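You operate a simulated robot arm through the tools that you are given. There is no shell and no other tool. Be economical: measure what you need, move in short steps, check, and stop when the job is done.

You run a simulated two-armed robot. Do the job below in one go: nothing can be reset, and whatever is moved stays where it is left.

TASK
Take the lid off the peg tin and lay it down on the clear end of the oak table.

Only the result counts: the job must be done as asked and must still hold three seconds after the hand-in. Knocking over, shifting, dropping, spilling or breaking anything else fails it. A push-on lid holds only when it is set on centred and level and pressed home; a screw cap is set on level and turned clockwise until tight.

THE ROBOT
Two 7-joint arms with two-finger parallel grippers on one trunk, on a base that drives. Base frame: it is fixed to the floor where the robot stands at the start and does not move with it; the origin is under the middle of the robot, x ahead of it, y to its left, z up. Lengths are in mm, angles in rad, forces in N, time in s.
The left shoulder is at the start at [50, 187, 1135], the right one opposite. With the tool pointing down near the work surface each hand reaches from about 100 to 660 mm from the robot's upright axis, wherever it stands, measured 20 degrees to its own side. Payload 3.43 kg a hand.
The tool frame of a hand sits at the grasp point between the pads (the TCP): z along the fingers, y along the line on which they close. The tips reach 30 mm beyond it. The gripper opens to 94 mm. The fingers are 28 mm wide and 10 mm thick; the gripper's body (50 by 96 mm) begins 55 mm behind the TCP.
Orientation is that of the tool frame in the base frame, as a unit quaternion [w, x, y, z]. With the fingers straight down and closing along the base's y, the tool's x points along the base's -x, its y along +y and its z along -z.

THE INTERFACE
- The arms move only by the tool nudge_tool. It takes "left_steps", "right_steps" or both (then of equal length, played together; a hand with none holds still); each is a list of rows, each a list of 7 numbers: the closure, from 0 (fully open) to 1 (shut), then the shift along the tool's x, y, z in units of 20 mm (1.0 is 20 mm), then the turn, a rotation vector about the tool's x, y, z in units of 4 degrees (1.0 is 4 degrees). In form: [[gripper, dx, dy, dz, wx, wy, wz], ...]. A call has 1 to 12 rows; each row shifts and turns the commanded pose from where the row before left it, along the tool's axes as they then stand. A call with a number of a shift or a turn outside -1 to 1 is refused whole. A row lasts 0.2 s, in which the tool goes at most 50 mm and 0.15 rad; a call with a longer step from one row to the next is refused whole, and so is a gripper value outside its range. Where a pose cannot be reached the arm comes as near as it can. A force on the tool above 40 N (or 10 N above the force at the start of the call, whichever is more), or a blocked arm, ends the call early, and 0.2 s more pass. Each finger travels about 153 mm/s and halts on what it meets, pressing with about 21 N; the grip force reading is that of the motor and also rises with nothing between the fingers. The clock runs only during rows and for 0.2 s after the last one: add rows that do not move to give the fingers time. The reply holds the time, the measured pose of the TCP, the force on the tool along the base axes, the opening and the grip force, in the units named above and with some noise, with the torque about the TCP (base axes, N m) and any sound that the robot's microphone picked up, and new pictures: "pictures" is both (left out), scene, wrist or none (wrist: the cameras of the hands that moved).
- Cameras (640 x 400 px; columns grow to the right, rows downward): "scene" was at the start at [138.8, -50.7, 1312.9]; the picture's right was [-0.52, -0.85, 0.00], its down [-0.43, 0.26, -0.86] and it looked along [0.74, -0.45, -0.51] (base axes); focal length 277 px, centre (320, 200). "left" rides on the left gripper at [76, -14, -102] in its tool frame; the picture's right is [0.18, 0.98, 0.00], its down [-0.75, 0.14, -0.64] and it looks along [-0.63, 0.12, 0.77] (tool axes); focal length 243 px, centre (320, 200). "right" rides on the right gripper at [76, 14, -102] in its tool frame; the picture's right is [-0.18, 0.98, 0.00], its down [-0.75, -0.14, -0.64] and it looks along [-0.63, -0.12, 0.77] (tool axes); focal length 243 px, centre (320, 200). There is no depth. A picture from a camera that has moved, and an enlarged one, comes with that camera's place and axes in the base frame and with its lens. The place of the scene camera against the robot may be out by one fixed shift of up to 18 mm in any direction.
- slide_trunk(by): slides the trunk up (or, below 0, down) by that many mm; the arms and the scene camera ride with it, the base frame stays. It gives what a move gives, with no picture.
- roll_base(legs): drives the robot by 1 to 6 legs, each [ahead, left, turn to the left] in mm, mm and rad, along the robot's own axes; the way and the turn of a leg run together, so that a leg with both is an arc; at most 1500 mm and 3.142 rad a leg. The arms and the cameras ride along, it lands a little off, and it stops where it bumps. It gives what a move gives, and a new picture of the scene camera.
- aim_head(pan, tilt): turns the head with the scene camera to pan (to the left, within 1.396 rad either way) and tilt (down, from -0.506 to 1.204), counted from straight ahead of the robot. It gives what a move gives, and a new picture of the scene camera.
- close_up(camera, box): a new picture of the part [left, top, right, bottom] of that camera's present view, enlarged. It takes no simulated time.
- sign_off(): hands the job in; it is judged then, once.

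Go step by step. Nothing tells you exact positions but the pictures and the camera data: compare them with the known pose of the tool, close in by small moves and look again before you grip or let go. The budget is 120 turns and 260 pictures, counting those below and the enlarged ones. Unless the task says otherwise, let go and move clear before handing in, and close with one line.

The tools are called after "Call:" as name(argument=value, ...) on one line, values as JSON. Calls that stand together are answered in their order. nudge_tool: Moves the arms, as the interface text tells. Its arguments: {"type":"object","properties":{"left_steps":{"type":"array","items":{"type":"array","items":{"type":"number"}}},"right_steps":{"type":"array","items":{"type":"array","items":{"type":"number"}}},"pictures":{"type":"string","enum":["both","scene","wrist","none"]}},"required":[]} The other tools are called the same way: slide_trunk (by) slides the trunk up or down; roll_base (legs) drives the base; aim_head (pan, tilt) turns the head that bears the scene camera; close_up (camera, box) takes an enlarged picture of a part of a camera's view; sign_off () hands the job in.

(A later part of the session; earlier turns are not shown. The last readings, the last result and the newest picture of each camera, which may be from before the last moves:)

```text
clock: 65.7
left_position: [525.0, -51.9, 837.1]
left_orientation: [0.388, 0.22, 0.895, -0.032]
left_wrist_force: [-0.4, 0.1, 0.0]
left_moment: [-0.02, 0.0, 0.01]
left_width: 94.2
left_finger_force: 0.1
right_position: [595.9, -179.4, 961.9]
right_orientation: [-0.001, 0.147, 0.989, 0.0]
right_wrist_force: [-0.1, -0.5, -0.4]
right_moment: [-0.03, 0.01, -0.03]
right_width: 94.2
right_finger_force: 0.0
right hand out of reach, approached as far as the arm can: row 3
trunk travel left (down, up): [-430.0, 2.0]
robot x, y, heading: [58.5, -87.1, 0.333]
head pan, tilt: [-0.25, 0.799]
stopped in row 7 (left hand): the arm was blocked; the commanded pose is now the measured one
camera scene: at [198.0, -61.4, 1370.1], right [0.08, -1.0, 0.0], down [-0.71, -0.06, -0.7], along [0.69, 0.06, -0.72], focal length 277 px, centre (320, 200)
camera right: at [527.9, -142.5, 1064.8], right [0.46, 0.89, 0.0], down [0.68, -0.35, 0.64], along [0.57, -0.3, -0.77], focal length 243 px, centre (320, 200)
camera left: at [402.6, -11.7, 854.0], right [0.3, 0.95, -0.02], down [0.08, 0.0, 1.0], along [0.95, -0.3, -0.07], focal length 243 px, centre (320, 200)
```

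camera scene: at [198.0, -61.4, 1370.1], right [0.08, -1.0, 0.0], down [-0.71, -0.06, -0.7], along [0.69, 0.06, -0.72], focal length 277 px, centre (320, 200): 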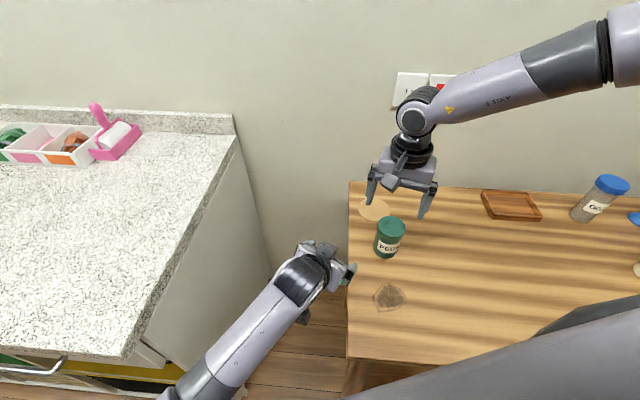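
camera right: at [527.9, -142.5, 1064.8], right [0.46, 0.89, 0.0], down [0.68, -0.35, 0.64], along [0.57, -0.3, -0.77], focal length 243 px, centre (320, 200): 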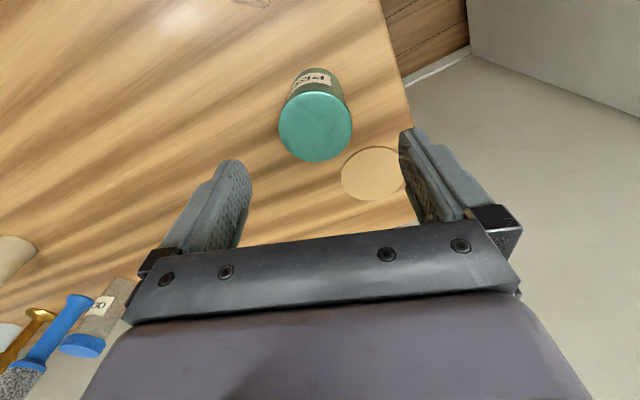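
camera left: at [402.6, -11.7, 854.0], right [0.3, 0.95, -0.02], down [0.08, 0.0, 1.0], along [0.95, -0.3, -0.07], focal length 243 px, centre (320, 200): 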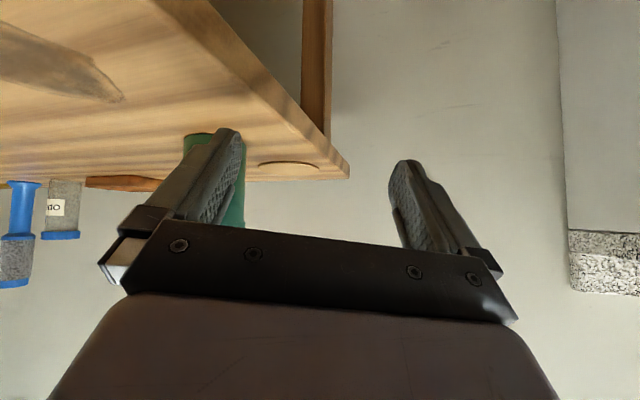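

The two arms can't both reach the tin where it stands. New plan: the tin is light and its lid grip carries it, so the right hand lifts tin and lid to a spot both hands reach. There the left hand holds the body, the lid comes off, and the tin goes back to its exact place afterwards. First the left hand backs away and the right hand goes over the lid.

Call:
nudge_tool(left_steps=[[0, 0.065, 0.205, -0.84, 0, 0, 0], [0, 0.065, 0.205, -0.84, 0, 0, 0], [0, 0.065, 0.205, -0.84, 0, 0, 0], [0, 0.065, 0.205, -0.84, 0, 0, 0], [0, 0.065, 0.205, -0.84, 0, 0, 0], [0, 0.065, 0.205, -0.84, 0, 0, 0], [0, 0.065, 0.205, -0.84, 0, 0, 0], [0, 0.065, 0.205, -0.84, 0, 0, 0], [0, 0.065, 0.205, -0.84, 0, 0, 0], [0, 0.065, 0.205, -0.84, 0, 0, 0], [0, 0, 0, 0, 0, 0, 0]], right_steps=[[0, -0.06, -0.1, 0.3, 0, 0, 0], [0, -0.06, -0.1, 0.3, 0, 0, 0], [0, -0.06, -0.1, 0.3, 0, 0, 0], [0, 0, 0, 0.3, 0, 0, 0], [0, 0, 0, 0.15, 0, 0, 0], [0, 0, 0, 0, 0, 0, 0], [0, 0, 0, 0, 0, 0, 0], [0, 0, 0, 0, 0, 0, 0], [0, 0, 0, 0, 0, 0, 0], [0, 0, 0, 0, 0, 0, 0], [0, 0, 0, 0, 0, 0, 0]])

Call:
close_up(camera="right", box=[240, 80, 400, 240])

```text
clock: 68.1
left_position: [419.9, 29.3, 950.2]
left_orientation: [0.389, 0.219, 0.894, -0.032]
left_wrist_force: [0.3, 1.2, 0.2]
left_moment: [-0.01, 0.0, -0.04]
left_width: 94.2
left_finger_force: 0.2
right_position: [598.0, -186.5, 934.7]
right_orientation: [-0.001, 0.148, 0.989, 0.0]
right_wrist_force: [-0.6, 0.6, 0.2]
right_moment: [0.02, -0.04, -0.02]
right_width: 94.0
right_finger_force: 0.1
trunk travel left (down, up): [-430.0, 2.0]
robot x, y, heading: [60.4, -88.2, 0.336]
head pan, tilt: [-0.25, 0.799]
camera scene: at [198.0, -61.5, 1370.1], right [0.08, -1.0, 0.0], down [-0.71, -0.06, -0.7], along [0.69, 0.06, -0.72], focal length 277 px, centre (320, 200)
camera right: at [529.4, -150.0, 1037.7], right [0.46, 0.89, 0.0], down [0.68, -0.35, 0.64], along [0.57, -0.3, -0.77], focal length 243 px, centre (320, 200)
camera left: at [297.7, 69.3, 966.5], right [0.3, 0.95, -0.02], down [0.07, 0.0, 1.0], along [0.95, -0.3, -0.07], focal length 243 px, centre (320, 200)
```

scene: 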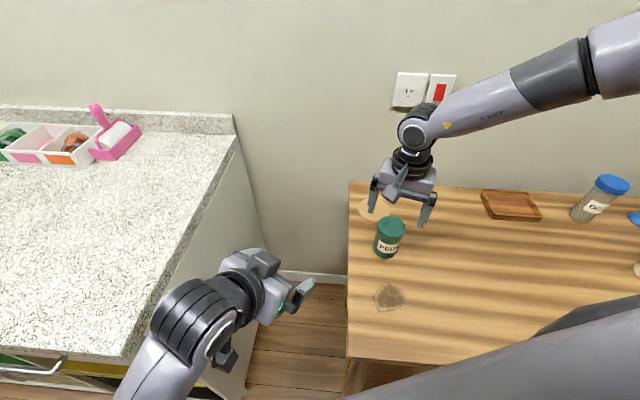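
right: 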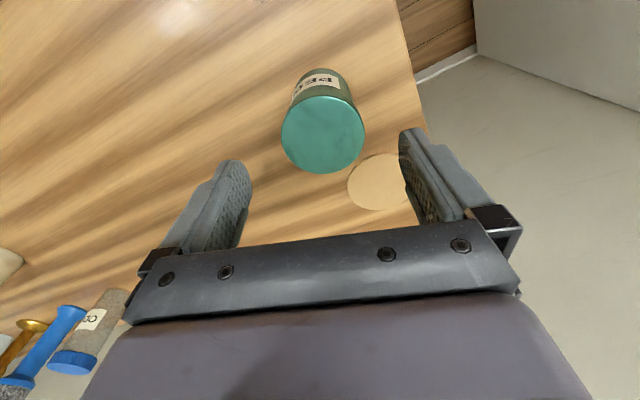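
left: 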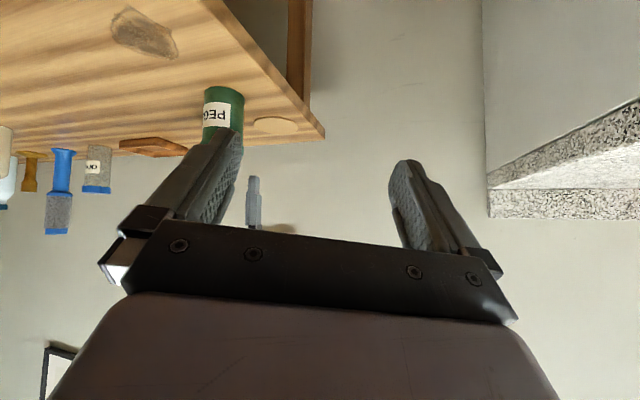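

```text
2.50 times, centred on (320, 160) of right
camera zoom: at [529.4, -150.0, 1037.7], right [0.46, 0.89, 0.0], down [0.68, -0.35, 0.64], along [0.57, -0.3, -0.77], focal length 606 px, centre (320, 300)
```

zoom: 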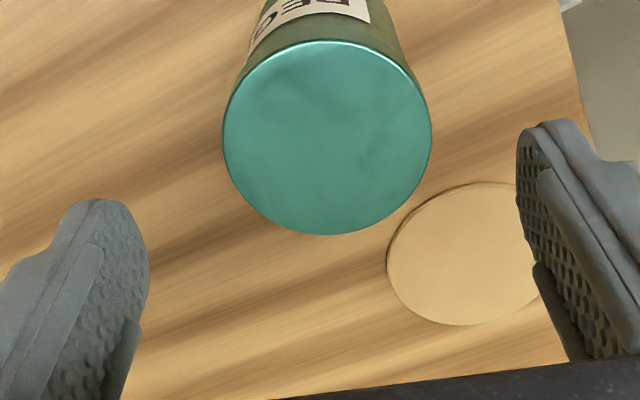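

I'm aligned over the lid. I'll descend and grip it again at the same height as before.

Call:
nudge_tool(right_steps=[[0, 0, 0.05, 0.5, 0, 0, 0], [0, 0, 0, 0.5, 0, 0, 0], [0, 0, 0, 0.5, 0, 0, 0], [0, 0, 0, 0.5, 0, 0, 0], [0, 0, 0, 0.43, 0, 0, 0], [0, 0, 0, 0, 0, 0, 0], [0.25, 0, 0, 0, 0, 0, 0], [0.4, 0, 0, 0, 0, 0, 0], [1, 0, 0, 0, 0, 0, 0], [1, 0, 0, 0, 0, 0, 0]], pictures="wrist")

```text
clock: 70.3
left_position: [419.6, 30.6, 949.8]
left_orientation: [0.389, 0.219, 0.894, -0.033]
left_wrist_force: [0.9, 0.4, 0.4]
left_moment: [-0.01, 0.0, 0.02]
left_width: 94.2
left_finger_force: 0.1
right_position: [583.8, -204.0, 907.6]
right_orientation: [0.001, 0.148, 0.989, 0.001]
right_wrist_force: [-1.2, 0.3, -1.5]
right_moment: [0.01, 0.02, -0.02]
right_width: 0.0
right_finger_force: 21.6
right hand out of reach, approached as far as the arm can: row 1, 2, 3, 4, 5
trunk travel left (down, up): [-430.0, 2.0]
robot x, y, heading: [58.6, -81.8, 0.332]
head pan, tilt: [-0.25, 0.799]
camera right: at [516.1, -168.3, 1010.0], right [0.46, 0.89, 0.0], down [0.68, -0.36, 0.64], along [0.57, -0.3, -0.77], focal length 243 px, centre (320, 200)
```

right: 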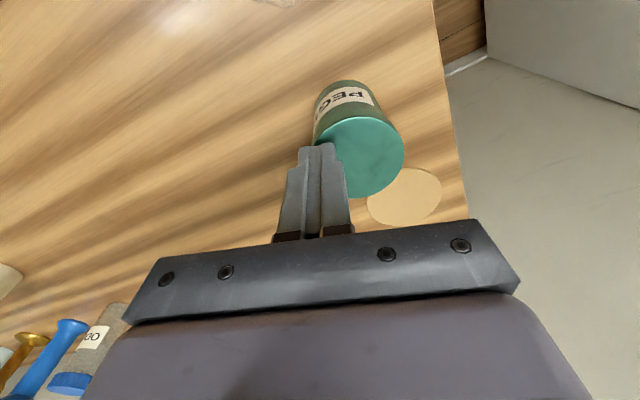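

The hand couldn't get low enough with the trunk raised, and it closed just above the lid without touching anything. I'll rise, open, lower the trunk back, and turn slightly left for this lift.

Call:
nudge_tool(right_steps=[[1, 0, 0, -0.8, 0, 0, 0], [1, 0, 0, -0.8, 0, 0, 0], [0.5, 0, 0, -0.8, 0, 0, 0], [0, 0, 0, -0.8, 0, 0, 0], [0, 0, 0, -0.8, 0, 0, 0], [0, 0, 0, -0.8, 0, 0, 0], [0, 0, 0, 0, 0, 0, 0]], left_steps=[[0, -0.5, 0, -0.5, 0, 0, 0], [0, -0.5, 0, -0.5, 0, 0, 0], [0, -0.5, 0, -0.5, 0, 0, 0], [0, -0.5, 0, -0.5, 0, 0, 0], [0, -0.5, 0, -0.5, 0, 0, 0], [0, -0.5, 0, -0.5, 0, 0, 0], [0, 0, 0, 0, 0, 0, 0]], pictures="none")

Call:
roll_base(legs=[[0, 0, 0.13]])

Call:
slide_trunk(by=-80)

```text
clock: 71.9
left_position: [415.0, 20.6, 1036.7]
left_orientation: [0.389, 0.22, 0.894, -0.033]
left_wrist_force: [-0.4, 0.4, -0.8]
left_moment: [0.04, 0.01, -0.02]
left_width: 94.1
left_finger_force: 0.0
right_position: [582.0, -204.3, 1004.4]
right_orientation: [-0.002, 0.147, 0.989, 0.0]
right_wrist_force: [0.9, -0.3, 0.4]
right_moment: [-0.01, -0.01, 0.01]
right_width: 93.8
right_finger_force: 0.0
trunk travel left (down, up): [-430.0, 2.0]
robot x, y, heading: [58.2, -78.7, 0.33]
head pan, tilt: [-0.25, 0.799]
```

```text
clock: 72.9
left_position: [397.8, 65.6, 1035.3]
left_orientation: [0.39, 0.161, 0.906, -0.007]
left_wrist_force: [0.1, -0.6, -0.1]
left_moment: [0.01, 0.06, -0.04]
left_width: 94.0
left_finger_force: 0.0
right_position: [594.3, -136.8, 1003.4]
right_orientation: [0.0, 0.083, 0.997, -0.001]
right_wrist_force: [-0.3, 1.0, -0.5]
right_moment: [-0.03, 0.0, 0.01]
right_width: 94.0
right_finger_force: 0.0
trunk travel left (down, up): [-430.0, 2.0]
robot x, y, heading: [57.5, -83.5, 0.465]
head pan, tilt: [-0.25, 0.799]
camera scene: at [193.5, -43.9, 1370.1], right [0.21, -0.98, 0.0], down [-0.7, -0.15, -0.7], along [0.68, 0.15, -0.72], focal length 277 px, centre (320, 200)
```

scene: 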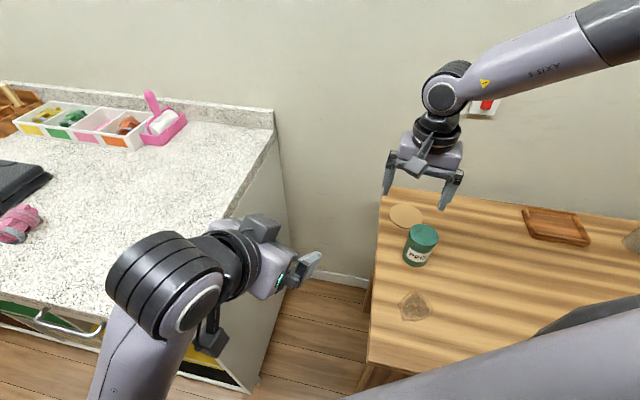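

```text
clock: 74.1
left_position: [398.9, 64.7, 955.3]
left_orientation: [0.389, 0.161, 0.907, -0.008]
left_wrist_force: [-0.3, -0.1, -0.1]
left_moment: [0.0, 0.01, 0.01]
left_width: 94.0
left_finger_force: 0.1
right_position: [593.4, -135.6, 923.2]
right_orientation: [0.0, 0.083, 0.997, -0.001]
right_wrist_force: [-0.6, 0.0, 0.6]
right_moment: [0.01, -0.01, 0.01]
right_width: 94.0
right_finger_force: 0.0
trunk travel left (down, up): [-350.0, 82.0]
robot x, y, heading: [60.8, -82.8, 0.464]
head pan, tilt: [-0.25, 0.799]
```

Call:
nudge_tool(right_steps=[[0, -0.132, -0.484, -0.2, 0, 0, 0], [0, -0.132, -0.484, -0.2, 0, 0, 0], [0, -0.132, -0.484, 0, 0, 0, 0], [0, -0.132, -0.484, 0, 0, 0, 0], [0, -0.132, -0.484, 0, 0, 0, 0], [0, 0, 0, 0, 0, 0, 0]], pictures="none")

Call:
close_up(camera="right", box=[240, 80, 400, 240])

```text
clock: 75.5
left_position: [398.8, 64.9, 955.9]
left_orientation: [0.389, 0.162, 0.907, -0.008]
left_wrist_force: [0.5, 0.0, -0.4]
left_moment: [0.01, -0.01, 0.01]
left_width: 93.9
left_finger_force: 0.0
right_position: [599.0, -186.0, 932.3]
right_orientation: [0.0, 0.083, 0.997, 0.0]
right_wrist_force: [-0.1, 1.1, 0.1]
right_moment: [-0.05, -0.02, 0.0]
right_width: 94.2
right_finger_force: 0.0
trunk travel left (down, up): [-350.0, 82.0]
robot x, y, heading: [56.3, -80.7, 0.466]
head pan, tilt: [-0.25, 0.799]
```

```text
2.50 times, centred on (320, 160) of right
camera zoom: at [527.7, -159.5, 1034.8], right [0.34, 0.94, 0.0], down [0.72, -0.26, 0.64], along [0.6, -0.22, -0.77], focal length 606 px, centre (320, 300)
```

zoom: 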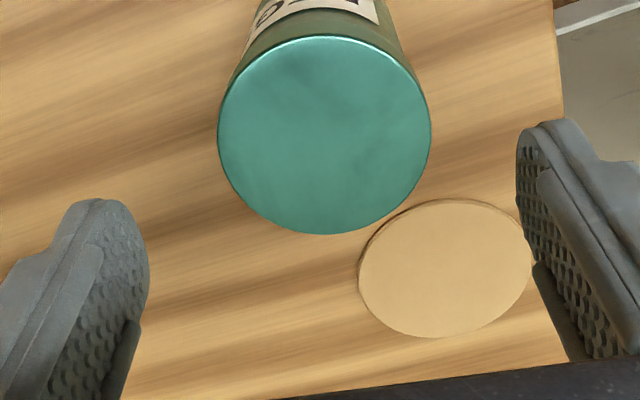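

Call:
nudge_tool(right_steps=[[0, 0, 0.04, 0.5, 0, 0, 0], [0, 0, 0, 0.5, 0, 0, 0], [0, 0, 0, 0.5, 0, 0, 0], [0, 0, 0, 0.5, 0, 0, 0], [0, 0, 0, 0.33, 0, 0, 0], [0, 0, 0, 0, 0, 0, 0]], pictures="wrist")

```text
clock: 76.9
left_position: [399.4, 65.7, 955.7]
left_orientation: [0.39, 0.161, 0.907, -0.007]
left_wrist_force: [0.1, 0.9, 0.1]
left_moment: [0.0, -0.02, 0.04]
left_width: 94.2
left_finger_force: 0.1
right_position: [599.9, -185.0, 884.3]
right_orientation: [0.0, 0.083, 0.997, -0.001]
right_wrist_force: [0.5, 0.0, -0.7]
right_moment: [0.01, -0.01, 0.01]
right_width: 93.9
right_finger_force: 0.1
trunk travel left (down, up): [-350.0, 82.0]
robot x, y, heading: [58.4, -83.4, 0.459]
head pan, tilt: [-0.25, 0.799]
camera right: at [528.0, -158.4, 988.2], right [0.34, 0.94, 0.0], down [0.72, -0.26, 0.64], along [0.6, -0.22, -0.77], focal length 243 px, centre (320, 200)
```

right: 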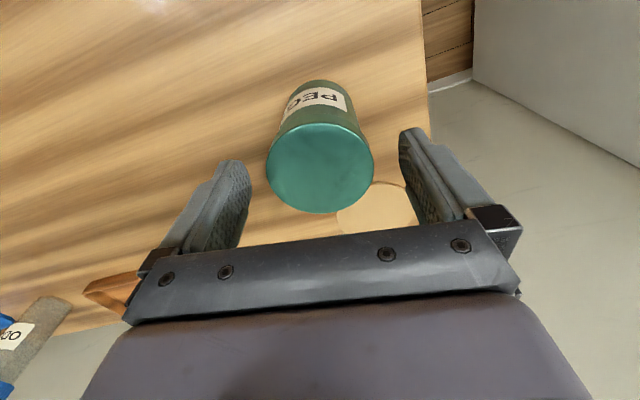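

In position. I'll close on the lid, then lift 60 mm slowly.

Call:
nudge_tool(right_steps=[[0.25, 0, 0, 0, 0, 0, 0], [0.4, 0, 0, 0, 0, 0, 0], [1, 0, 0, 0, 0, 0, 0], [1, 0, 0, 0, 0, 0, 0]], pictures="wrist")

Call:
nudge_tool(right_steps=[[1, 0, 0, -0.2, 0, 0, 0], [1, 0, 0, -0.3, 0, 0, 0], [1, 0, 0, -0.4, 0, 0, 0], [1, 0, 0, -0.5, 0, 0, 0], [1, 0, 0, -0.5, 0, 0, 0], [1, 0, 0, -0.5, 0, 0, 0], [1, 0, 0, -0.5, 0, 0, 0], [1, 0, 0, 0, 0, 0, 0]])

```text
clock: 77.9
left_position: [399.0, 66.6, 954.9]
left_orientation: [0.39, 0.161, 0.907, -0.008]
left_wrist_force: [0.2, 0.4, -0.5]
left_moment: [-0.01, 0.02, -0.03]
left_width: 93.9
left_finger_force: 0.1
right_position: [599.2, -184.9, 885.4]
right_orientation: [-0.002, 0.083, 0.997, 0.0]
right_wrist_force: [0.3, 0.0, -0.1]
right_moment: [-0.01, 0.0, -0.04]
right_width: 62.8
right_finger_force: 20.9
trunk travel left (down, up): [-350.0, 82.0]
robot x, y, heading: [55.2, -85.8, 0.465]
head pan, tilt: [-0.25, 0.799]
camera right: at [527.9, -158.4, 988.3], right [0.34, 0.94, 0.0], down [0.72, -0.26, 0.64], along [0.6, -0.22, -0.77], focal length 243 px, centre (320, 200)
```

right: 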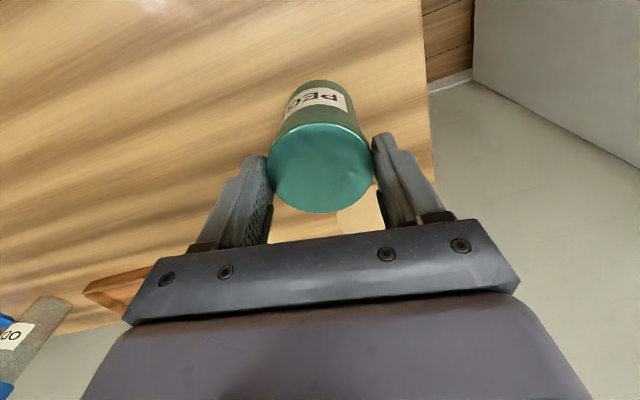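

```text
clock: 79.7
left_position: [399.1, 65.2, 956.5]
left_orientation: [0.39, 0.162, 0.906, -0.008]
left_wrist_force: [-0.3, 0.4, -0.3]
left_moment: [0.02, 0.0, 0.01]
left_width: 94.2
left_finger_force: 0.0
right_position: [599.7, -184.0, 940.5]
right_orientation: [-0.001, 0.083, 0.997, 0.0]
right_wrist_force: [0.9, 0.6, 0.1]
right_moment: [0.01, -0.02, -0.01]
right_width: 0.0
right_finger_force: 21.1
trunk travel left (down, up): [-350.0, 82.0]
robot x, y, heading: [59.5, -80.8, 0.465]
head pan, tilt: [-0.25, 0.799]
camera scene: at [193.5, -44.2, 1290.1], right [0.21, -0.98, 0.0], down [-0.7, -0.15, -0.7], along [0.68, 0.15, -0.72], focal length 277 px, centre (320, 200)
camera right: at [527.9, -158.1, 1044.3], right [0.34, 0.94, 0.0], down [0.72, -0.26, 0.64], along [0.6, -0.22, -0.77], focal length 243 px, centre (320, 200)
```

scene: 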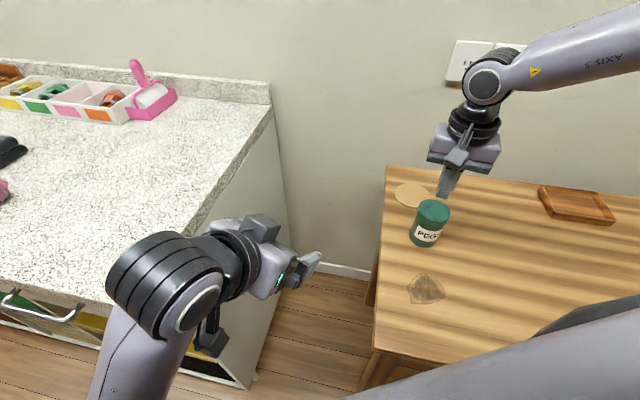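
right: 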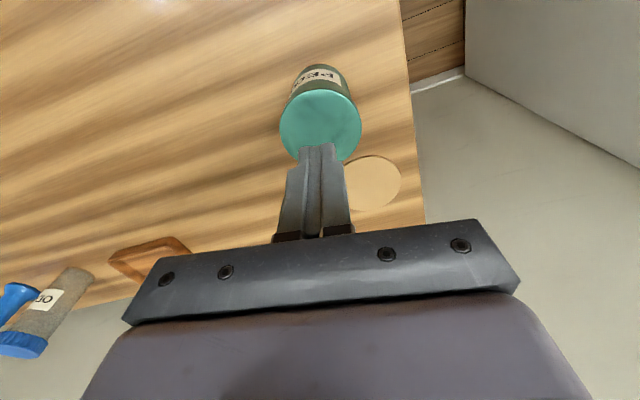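

The fingers slipped off the lid, since the grip was not quite across the middle. I'll check the tin and lid closely.

Call:
close_up(camera="right", box=[260, 40, 380, 180])

Call:
close_up(camera="scene", box=[385, 180, 475, 260])

```text
2.86 times, centred on (320, 110) of right
camera zoom: at [527.9, -158.1, 1044.3], right [0.34, 0.94, 0.0], down [0.72, -0.26, 0.64], along [0.6, -0.22, -0.77], focal length 693 px, centre (320, 457)
```

zoom: 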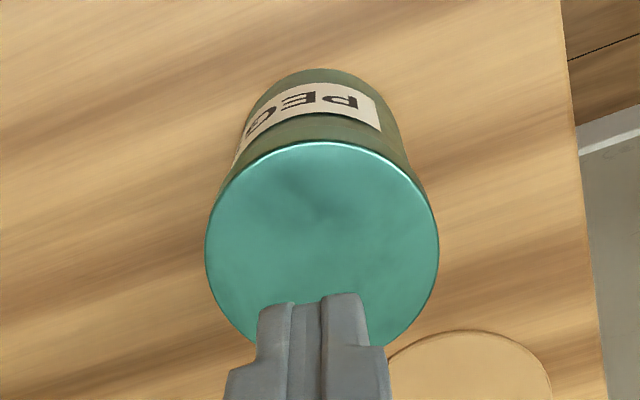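

```text
5.00 times, centred on (430, 220) of scene
camera zoom: at [193.5, -44.2, 1290.1], right [0.21, -0.98, 0.0], down [-0.7, -0.15, -0.7], along [0.68, 0.15, -0.72], focal length 1385 px, centre (-230, 100)
```

zoom: 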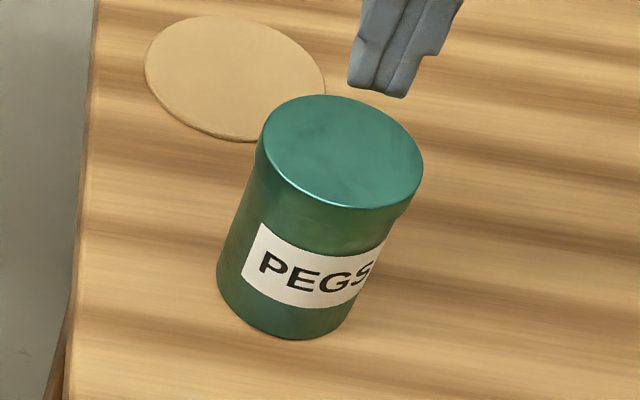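

Combining the views, the lid's centre is nearer (601.5, -185, 863), so my grip was a few mm short and too high. I'll open, correct, and descend to TCP z of about 876.

Call:
nudge_tool(right_steps=[[0, -0.1, -0.03, 0, 0, 0, 0], [0, 0, 0, 0, 0, 0, 0], [0, 0, 0, 0.5, 0, 0, 0], [0, 0, 0, 0.5, 0, 0, 0], [0, 0, 0, 0.5, 0, 0, 0], [0, 0, 0, 0.5, 0, 0, 0], [0, 0, 0, 0.5, 0, 0, 0], [0, 0, 0, 0.5, 0, 0, 0], [0, 0, 0, 0.22, 0, 0, 0], [0, 0, 0, 0, 0, 0, 0]], pictures="wrist")

Call:
close_up(camera="scene", box=[385, 180, 475, 260])

```text
clock: 81.9
left_position: [399.2, 64.9, 956.9]
left_orientation: [0.39, 0.161, 0.906, -0.008]
left_wrist_force: [1.3, 0.1, 0.5]
left_moment: [-0.01, 0.04, 0.0]
left_width: 94.3
left_finger_force: 0.0
right_position: [602.0, -186.5, 878.4]
right_orientation: [0.0, 0.083, 0.997, 0.0]
right_wrist_force: [0.8, 0.1, 0.0]
right_moment: [0.02, -0.02, 0.0]
right_width: 94.0
right_finger_force: 0.0
trunk travel left (down, up): [-350.0, 82.0]
robot x, y, heading: [58.8, -85.8, 0.46]
head pan, tilt: [-0.25, 0.799]
camera right: at [529.9, -159.4, 982.1], right [0.34, 0.94, 0.0], down [0.72, -0.26, 0.64], along [0.6, -0.22, -0.77], focal length 243 px, centre (320, 200)
```

right: 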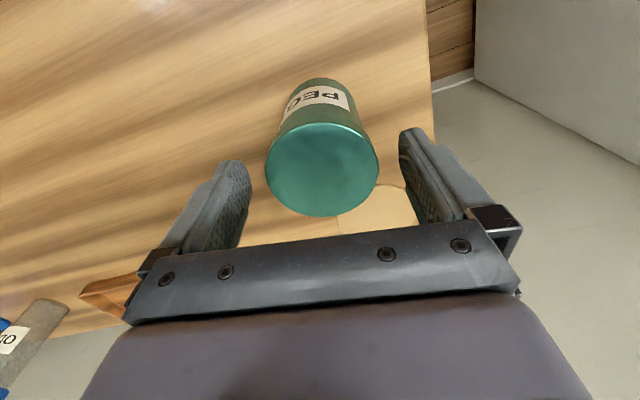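

```text
5.00 times, centred on (430, 220) of scene
camera zoom: at [193.5, -44.2, 1290.1], right [0.21, -0.98, 0.0], down [-0.7, -0.15, -0.7], along [0.68, 0.15, -0.72], focal length 1385 px, centre (-230, 100)
```

zoom: 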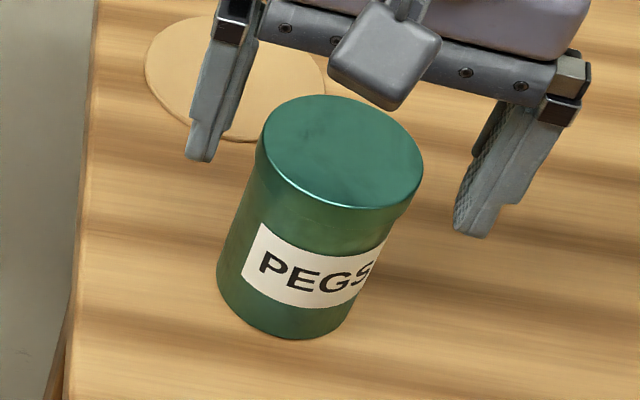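

The fingers now straddle the full skirt. I'll make a small centring shift, then close and see the width.

Call:
nudge_tool(right_steps=[[0, 0.05, 0.07, 0.1, 0, 0, 0], [0, 0, 0, 0, 0, 0, 0], [0.25, 0, 0, 0, 0, 0, 0], [0.4, 0, 0, 0, 0, 0, 0], [1, 0, 0, 0, 0, 0, 0], [1, 0, 0, 0, 0, 0, 0]], pictures="none")

Call:
close_up(camera="scene", box=[385, 180, 475, 260])

```text
clock: 83.3
left_position: [398.2, 65.3, 956.3]
left_orientation: [0.39, 0.161, 0.907, -0.008]
left_wrist_force: [0.1, 0.5, -0.3]
left_moment: [0.0, -0.01, 0.02]
left_width: 93.9
left_finger_force: 0.2
right_position: [601.0, -185.0, 876.2]
right_orientation: [0.0, 0.083, 0.997, 0.0]
right_wrist_force: [0.3, -0.2, -0.7]
right_moment: [0.01, -0.02, 0.01]
right_width: 62.4
right_finger_force: 21.2
trunk travel left (down, up): [-350.0, 82.0]
robot x, y, heading: [61.7, -83.2, 0.459]
head pan, tilt: [-0.25, 0.799]
```

```text
5.00 times, centred on (430, 220) of scene
camera zoom: at [193.6, -44.2, 1290.1], right [0.21, -0.98, 0.0], down [-0.7, -0.15, -0.7], along [0.68, 0.15, -0.72], focal length 1385 px, centre (-230, 100)
```

zoom: 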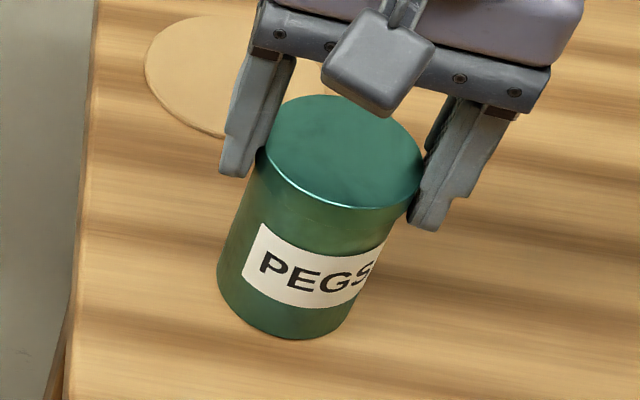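

The grip is at 62.4 mm over the full skirt. I'll do a small lift test.

Call:
nudge_tool(right_steps=[[1, 0, 0, -0.1, 0, 0, 0], [1, 0, 0, -0.2, 0, 0, 0], [1, 0, 0, -0.2, 0, 0, 0], [1, 0, 0, 0, 0, 0, 0]], pictures="none")

Call:
close_up(camera="scene", box=[385, 180, 475, 260])

```text
clock: 84.3
left_position: [398.3, 65.3, 954.6]
left_orientation: [0.39, 0.162, 0.907, -0.009]
left_wrist_force: [-0.2, 0.3, -0.3]
left_moment: [0.0, -0.02, 0.03]
left_width: 94.0
left_finger_force: 0.0
right_position: [601.3, -184.4, 886.2]
right_orientation: [-0.002, 0.083, 0.997, 0.0]
right_wrist_force: [0.6, -0.2, -0.8]
right_moment: [0.02, -0.01, -0.01]
right_width: 62.4
right_finger_force: 21.3
trunk travel left (down, up): [-350.0, 82.0]
robot x, y, heading: [61.1, -83.9, 0.464]
head pan, tilt: [-0.25, 0.799]
```

```text
5.00 times, centred on (430, 220) of scene
camera zoom: at [193.6, -44.2, 1290.1], right [0.21, -0.98, 0.0], down [-0.7, -0.15, -0.7], along [0.68, 0.15, -0.72], focal length 1385 px, centre (-230, 100)
```

zoom: 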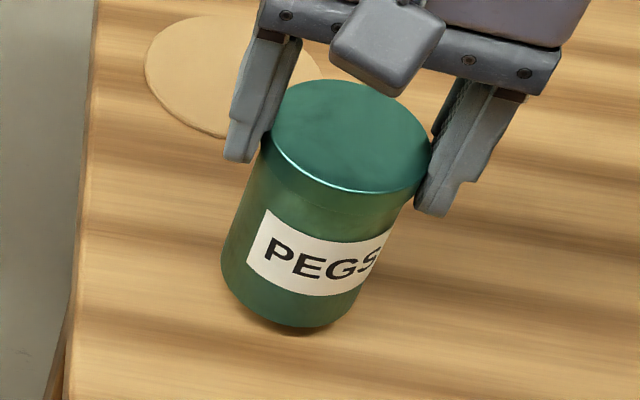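

It's a firm grip and the tin comes along. I'll lift it to about 985, then turn the robot back to the right so that the tin is held over the table between both hands.

Call:
nudge_tool(right_steps=[[1, 0, 0, -0.3, 0, 0, 0], [1, 0, 0, -0.5, 0, 0, 0], [1, 0, 0, -0.5, 0, 0, 0], [1, 0, 0, -0.5, 0, 0, 0], [1, 0.3, 0, -0.5, 0, 0, 0], [1, 0.4, 0, -0.5, 0, 0, 0], [1, 0.4, 0, -0.5, 0, 0, 0], [1, 0.4, 0, -0.5, 0, 0, 0], [1, 0.3, 0, -0.5, 0, 0, 0], [1, 0.2, 0, -0.4, 0, 0, 0], [1, 0, 0, -0.3, 0, 0, 0], [1, 0, 0, 0, 0, 0, 0]])

```text
clock: 86.9
left_position: [398.0, 65.7, 955.3]
left_orientation: [0.39, 0.161, 0.907, -0.007]
left_wrist_force: [0.1, -0.3, 0.5]
left_moment: [0.0, -0.03, 0.0]
left_width: 93.9
left_finger_force: 0.1
right_position: [560.9, -177.3, 987.1]
right_orientation: [-0.001, 0.083, 0.997, 0.0]
right_wrist_force: [-0.1, 0.5, -0.8]
right_moment: [0.01, -0.02, 0.03]
right_width: 62.3
right_finger_force: 21.4
trunk travel left (down, up): [-350.0, 82.0]
robot x, y, heading: [60.0, -79.1, 0.462]
head pan, tilt: [-0.25, 0.799]
camera scene: at [193.6, -44.2, 1290.1], right [0.21, -0.98, 0.0], down [-0.7, -0.15, -0.7], along [0.68, 0.15, -0.72], focal length 277 px, centre (320, 200)
camera right: at [489.5, -151.1, 1089.4], right [0.34, 0.94, 0.0], down [0.72, -0.26, 0.64], along [0.6, -0.22, -0.77], focal length 243 px, centre (320, 200)
```

scene: 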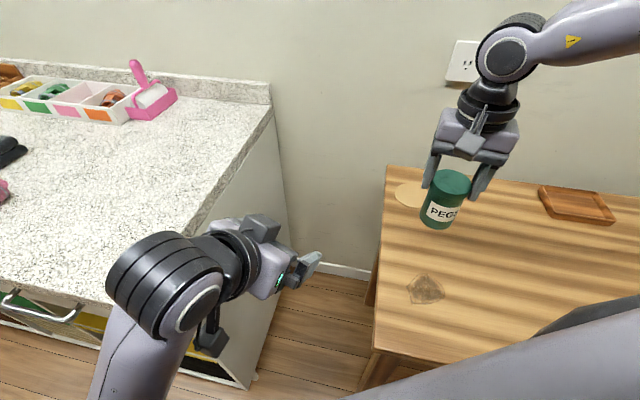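
right: 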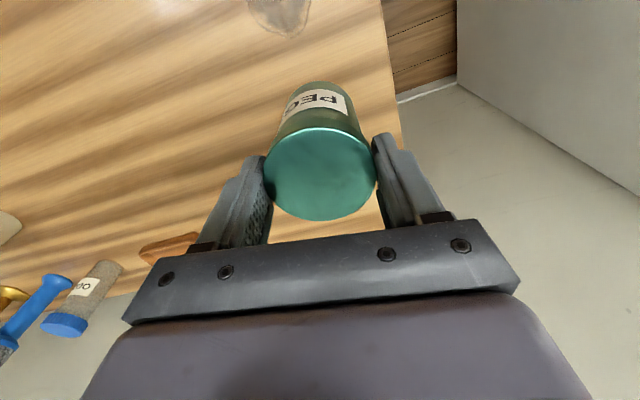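

Call:
roll_base(legs=[[0, 0, -0.12], [0, 0, -0.12], [0, 0, -0.12]])

```text
clock: 89.0
left_position: [429.7, -63.5, 955.0]
left_orientation: [0.382, 0.321, 0.863, -0.077]
left_wrist_force: [-0.2, 0.3, -0.8]
left_moment: [0.03, 0.02, 0.02]
left_width: 93.8
left_finger_force: 0.1
right_position: [496.2, -349.4, 985.4]
right_orientation: [-0.001, 0.259, 0.966, 0.0]
right_wrist_force: [0.3, 0.2, -1.0]
right_moment: [0.01, 0.04, -0.01]
right_width: 62.2
right_finger_force: 21.0
trunk travel left (down, up): [-350.0, 82.0]
robot x, y, heading: [60.5, -78.6, 0.106]
head pan, tilt: [-0.25, 0.799]
camera scene: at [200.3, -93.3, 1290.1], right [-0.15, -0.99, 0.0], down [-0.71, 0.1, -0.7], along [0.69, -0.1, -0.72], focal length 277 px, centre (320, 200)
```

scene: 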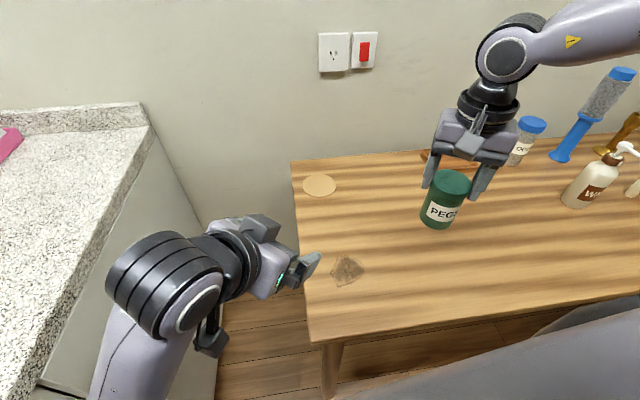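

The tin hangs level. I'll bring it over to about (480, -180), within both hands' reach.

Call:
nudge_tool(right_steps=[[1, 0.2, 0.3, 0, 0, 0, 0], [1, 0.4, 0.575, 0, 0, 0, 0], [1, 0.45, 0.62, 0, 0, 0, 0], [1, 0.45, 0.62, 0, 0, 0, 0], [1, 0.45, 0.62, 0, 0, 0, 0], [1, 0.45, 0.62, 0, 0, 0, 0], [1, 0.45, 0.62, 0, 0, 0, 0], [1, 0.45, 0.62, 0, 0, 0, 0], [1, 0.45, 0.62, 0, 0, 0, 0], [1, 0.45, 0.62, 0, 0, 0, 0], [1, 0.45, 0.62, 0, 0, 0, 0], [1, 0.3, 0.45, 0, 0, 0, 0]])

```text
clock: 91.6
left_position: [428.8, -64.6, 955.4]
left_orientation: [0.382, 0.322, 0.863, -0.078]
left_wrist_force: [-1.0, 0.0, 0.1]
left_moment: [0.01, 0.02, -0.01]
left_width: 94.2
left_finger_force: 0.0
right_position: [480.0, -181.5, 987.4]
right_orientation: [0.001, 0.259, 0.966, 0.001]
right_wrist_force: [-0.8, 0.3, -1.6]
right_moment: [-0.01, 0.0, -0.04]
right_width: 62.6
right_finger_force: 21.6
trunk travel left (down, up): [-350.0, 82.0]
robot x, y, heading: [56.9, -81.9, 0.108]
head pan, tilt: [-0.25, 0.799]
camera scene: at [200.4, -93.1, 1290.1], right [-0.15, -0.99, 0.0], down [-0.71, 0.1, -0.7], along [0.69, -0.1, -0.72], focal length 277 px, centre (320, 200)
camera right: at [421.9, -130.8, 1090.0], right [0.65, 0.76, 0.0], down [0.58, -0.5, 0.64], along [0.49, -0.42, -0.77], focal length 243 px, centre (320, 200)
```

scene: 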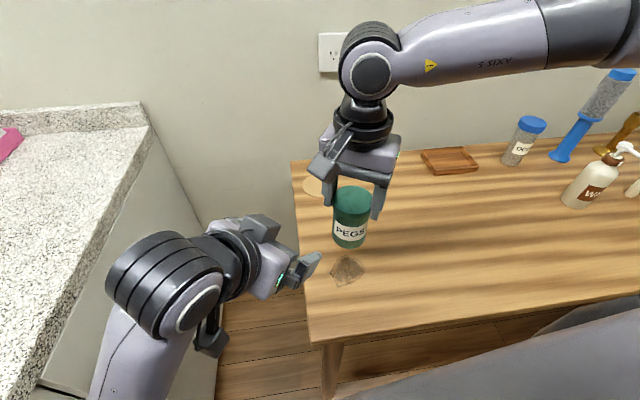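
right: 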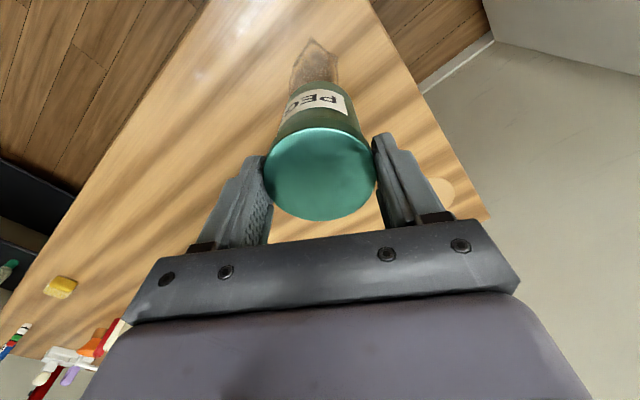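

The tin is held over the table and the closing axes nearly match. I'll level the left hand's roll and pitch it close to horizontal for the side grasp.

Call:
nudge_tool(left_steps=[[0, 0, 0, 0, 0, 0, -0.75], [0, 0, 0, 0, 0, 0, -0.75], [0, 0, 0, 0, 0, 0, -0.75], [0, 0, 0, 0, 0, -1, 0], [0, 0, 0, 0, 0, -1, 0], [0, 0, 0, 0, 0, -1, 0], [0, 0, 0, 0, 0, -1, 0], [0, 0, 0, 0, 0, -1, 0], [0, 0, 0, 0, 0, -1, 0], [0, 0, 0, 0, 0, -1, 0], [0, 0, 0, 0, 0, -1, 0], [0, 0, 0, 0, 0, 0, 0]])

```text
clock: 94.2
left_position: [442.6, -53.9, 963.1]
left_orientation: [0.617, 0.208, 0.743, -0.158]
left_wrist_force: [-0.6, -1.0, 0.2]
left_moment: [-0.02, 0.02, 0.0]
left_width: 93.9
left_finger_force: 0.0
right_position: [479.6, -181.1, 986.8]
right_orientation: [-0.001, 0.26, 0.966, 0.0]
right_wrist_force: [0.1, -0.6, -1.3]
right_moment: [0.01, 0.02, -0.01]
right_width: 62.4
right_finger_force: 21.0
trunk travel left (down, up): [-350.0, 82.0]
robot x, y, heading: [59.0, -82.6, 0.107]
head pan, tilt: [-0.25, 0.799]
camera scene: at [200.4, -93.1, 1290.1], right [-0.15, -0.99, 0.0], down [-0.71, 0.1, -0.7], along [0.69, -0.1, -0.72], focal length 277 px, centre (320, 200)
camera left: at [336.0, -6.1, 908.2], right [0.47, 0.87, -0.16], down [-0.36, 0.35, 0.86], along [0.81, -0.35, 0.48], focal length 243 px, centre (320, 200)
```

scene: 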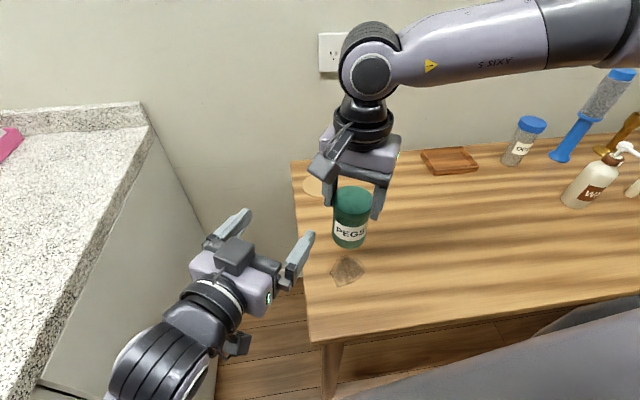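
left: 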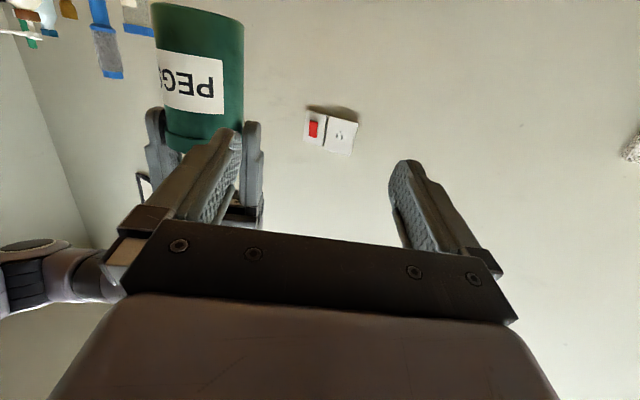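

The left hand is nearly horizontal. I'll slide sideways to line up with the tin body, 90 mm short of it.

Call:
nudge_tool(left_steps=[[0, 0.16, -0.575, 0.03, 0, 0, 0], [0, 0.16, -0.575, 0.03, 0, 0, 0], [0, 0.16, -0.575, 0.03, 0, 0, 0], [0, 0.16, -0.575, 0.03, 0, 0, 0], [0, 0.16, -0.575, 0.03, 0, 0, 0], [0, 0.16, -0.575, 0.03, 0, 0, 0], [0, 0.16, -0.575, 0.03, 0, 0, 0], [0, 0.16, -0.575, 0.03, 0, 0, 0], [0, 0, 0, 0, 0, 0, 0]])

```text
clock: 94.9
left_position: [462.2, -19.2, 954.8]
left_orientation: [0.627, 0.162, 0.755, -0.108]
left_wrist_force: [-0.1, 0.4, 0.7]
left_moment: [-0.02, 0.01, 0.01]
left_width: 93.8
left_finger_force: 0.0
right_position: [478.8, -181.3, 986.8]
right_orientation: [-0.001, 0.259, 0.966, 0.001]
right_wrist_force: [0.0, 0.5, 0.0]
right_moment: [0.0, -0.02, 0.02]
right_width: 62.4
right_finger_force: 21.3
trunk travel left (down, up): [-350.0, 82.0]
robot x, y, heading: [62.1, -81.5, 0.105]
head pan, tilt: [-0.25, 0.799]
stopped in row 3 (left hand): the arm was blocked; the commanded pose is now the measured one
camera scene: at [200.4, -93.1, 1290.1], right [-0.15, -0.99, 0.0], down [-0.71, 0.1, -0.7], along [0.69, -0.1, -0.72], focal length 277 px, centre (320, 200)
camera left: at [351.0, 14.5, 899.8], right [0.34, 0.93, -0.14], down [-0.41, 0.28, 0.87], along [0.85, -0.24, 0.48], focal length 243 px, centre (320, 200)
```

scene: 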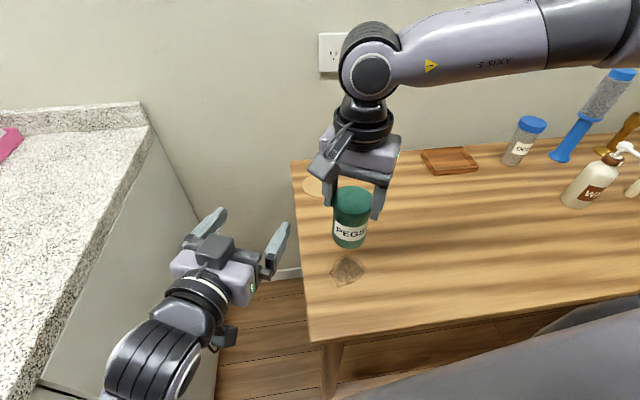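
left: 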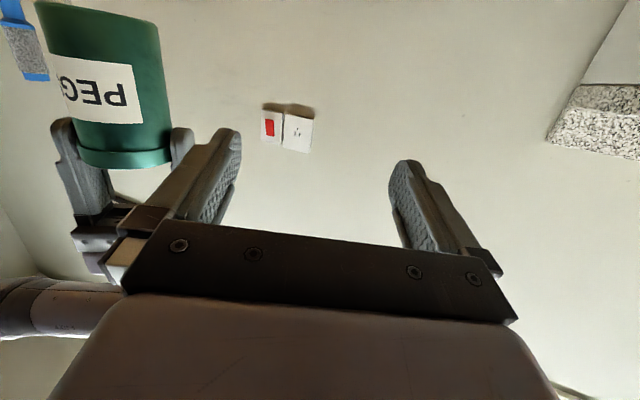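

Pulling back, the left arm jams against the robot's body, so it should come in from the side instead. I'll turn the robot right, away from the counter, then yaw the left hand so that it points across toward the tin.

Call:
roll_base(legs=[[0, 0, -0.15], [0, 0, -0.15], [0, 0, -0.15]])

Call:
nudge_tool(left_steps=[[0, 0, 0, 0, 0.92, -0.0375, 0.18], [0, 0, 0, 0, 0.92, -0.0375, 0.18], [0, 0, 0, 0, 0.92, -0.0375, 0.18], [0, 0, 0, 0, 0.92, -0.0375, 0.18], [0, 0, 0, 0, 0.92, -0.0375, 0.18], [0, 0, 0, 0, 0.92, -0.0375, 0.18], [0, 0, 0, 0, 0.92, -0.0375, 0.18], [0, 0, 0, 0, 0.92, -0.0375, 0.18], [0, 0, 0, 0, 0.92, -0.0375, 0.18], [0, 0, 0, 0, 0.92, -0.0375, 0.18], [0, 0, 0, 0, 0.92, -0.0375, 0.18], [0, 0, 0, 0, 0.92, -0.0375, 0.18]])

```text
clock: 97.2
left_position: [449.3, -201.3, 955.6]
left_orientation: [0.587, 0.327, 0.698, -0.247]
left_wrist_force: [-0.1, -0.4, -0.3]
left_moment: [-0.03, 0.0, 0.01]
left_width: 94.0
left_finger_force: 0.1
right_position: [393.9, -354.5, 986.4]
right_orientation: [0.0, 0.469, 0.883, 0.002]
right_wrist_force: [-0.1, 0.3, 0.3]
right_moment: [0.02, -0.02, 0.0]
right_width: 62.4
right_finger_force: 21.1
trunk travel left (down, up): [-350.0, 82.0]
robot x, y, heading: [60.6, -86.8, -0.344]
head pan, tilt: [-0.25, 0.799]
camera scene: at [184.0, -152.9, 1290.1], right [-0.56, -0.83, 0.0], down [-0.59, 0.4, -0.7], along [0.58, -0.39, -0.72], focal length 277 px, centre (320, 200)
```

scene: 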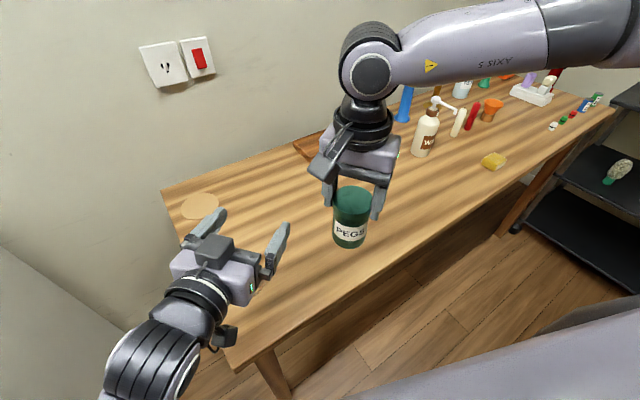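

```text
clock: 98.7
left_position: [399.6, -230.9, 962.8]
left_orientation: [0.489, 0.409, 0.624, -0.452]
left_wrist_force: [-0.2, -1.0, -0.5]
left_moment: [0.02, -0.01, 0.0]
left_width: 94.0
left_finger_force: 0.0
right_position: [390.8, -351.4, 991.3]
right_orientation: [0.001, 0.466, 0.885, 0.0]
right_wrist_force: [0.4, -0.8, -1.1]
right_moment: [-0.01, 0.02, 0.01]
right_width: 62.3
right_finger_force: 20.8
trunk travel left (down, up): [-350.0, 82.0]
robot x, y, heading: [55.4, -84.4, -0.342]
head pan, tilt: [-0.25, 0.799]
stopped in row 7 (left hand): the arm was blocked; the commanded pose is now the measured one
camera scene: at [179.6, -151.2, 1293.3], right [-0.56, -0.83, 0.0], down [-0.59, 0.4, -0.7], along [0.58, -0.39, -0.72], focal length 277 px, centre (320, 200)
camera left: at [347.0, -129.1, 902.9], right [0.9, 0.26, -0.34], down [0.12, 0.6, 0.79], along [0.41, -0.75, 0.51], focal length 243 px, centre (320, 200)
```

scene: 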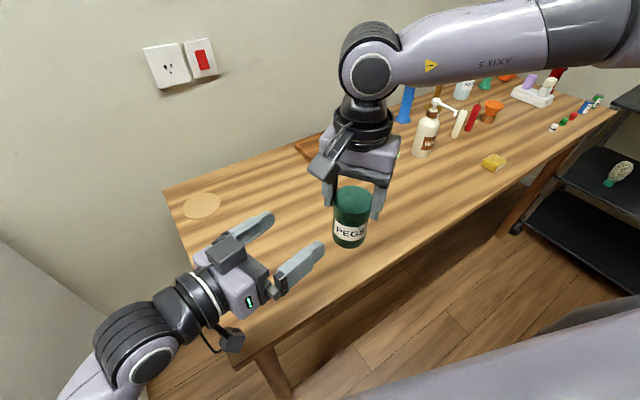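
left: 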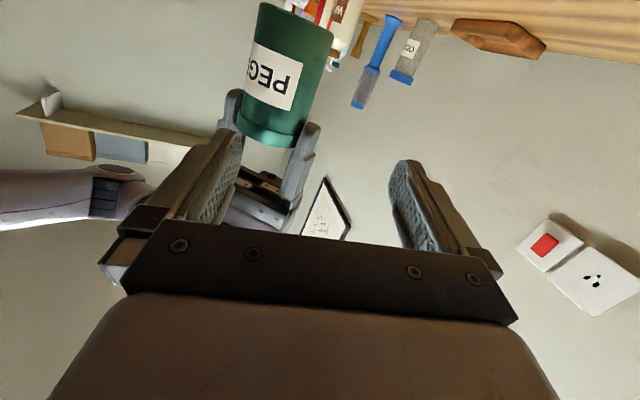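

The left arm is folded too tightly here, so the meeting point should be further out. I'll move the tin about 65 mm forward with the right hand and level the left hand's roll.

Call:
nudge_tool(right_steps=[[1, -0.2, 0.15, 0, 0, 0, 0], [1, -0.44, 0.316, 0, 0, 0, 0], [1, -0.44, 0.316, 0, 0, 0, 0], [1, -0.44, 0.316, 0, 0, 0, 0], [1, -0.44, 0.316, 0, 0, 0, 0], [1, -0.44, 0.316, 0, 0, 0, 0], [1, -0.24, 0.16, 0, 0, 0, 0], [1, 0, 0, 0, 0, 0, 0]], left_steps=[[0, 0, 0, 0, 0, 0, 0], [0, 0, 0, 0, 0, 0, 0.8], [0, 0, 0, 0, 0, 0, 0.8], [0, 0, 0, 0, 0, 0, 0.8], [0, 0, 0, 0, 0, 0, 0], [0, 0, 0, 0, 0, 0, 0], [0, 0, 0, 0, 0, 0, 0], [0, 0, 0, 0, 0, 0, 0]])

```text
clock: 100.5
left_position: [381.3, -236.8, 962.3]
left_orientation: [0.517, 0.448, 0.589, -0.43]
left_wrist_force: [0.0, 0.3, -0.3]
left_moment: [0.02, 0.0, -0.03]
left_width: 94.1
left_finger_force: 0.2
right_position: [422.7, -393.6, 996.6]
right_orientation: [0.005, 0.466, 0.885, 0.003]
right_wrist_force: [-0.7, 0.6, -0.3]
right_moment: [-0.01, -0.03, -0.01]
right_width: 62.6
right_finger_force: 21.2
right hand out of reach, approached as far as the arm can: row 2, 3, 4, 5, 6, 7
trunk travel left (down, up): [-350.0, 82.0]
robot x, y, heading: [58.9, -87.3, -0.339]
head pan, tilt: [-0.25, 0.799]
camera scene: at [170.1, -150.4, 1291.2], right [-0.56, -0.83, 0.0], down [-0.59, 0.4, -0.71], along [0.59, -0.39, -0.71], focal length 277 px, centre (320, 200)
camera right: at [390.8, -322.6, 1099.9], right [0.92, 0.4, 0.01], down [0.3, -0.7, 0.65], along [0.27, -0.59, -0.76], focal length 243 px, centre (320, 200)
camera left: at [339.3, -132.6, 897.6], right [0.94, 0.24, -0.23], down [0.04, 0.59, 0.81], along [0.33, -0.77, 0.55], focal length 243 px, centre (320, 200)
```

scene: 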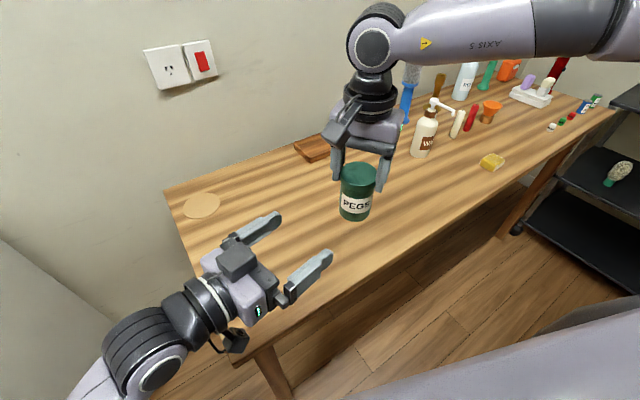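
right: 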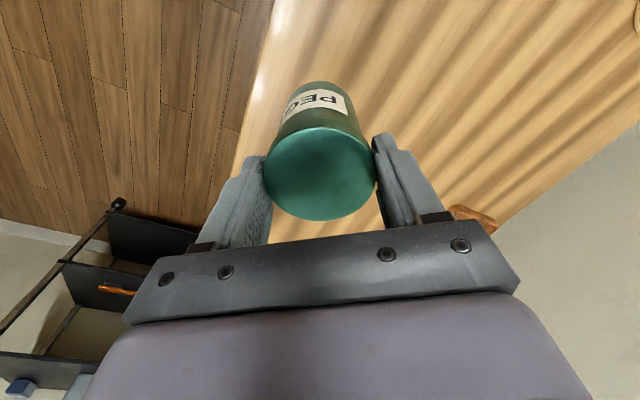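
left: 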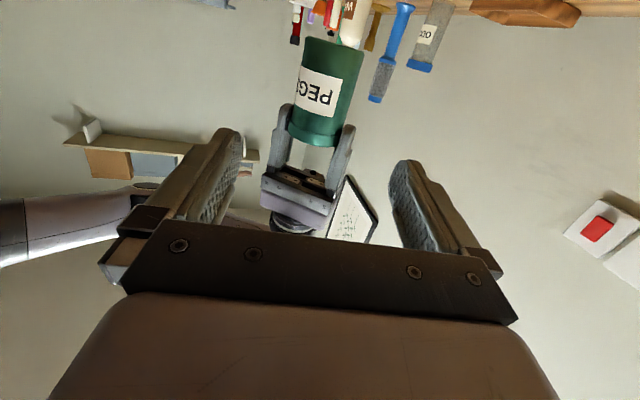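

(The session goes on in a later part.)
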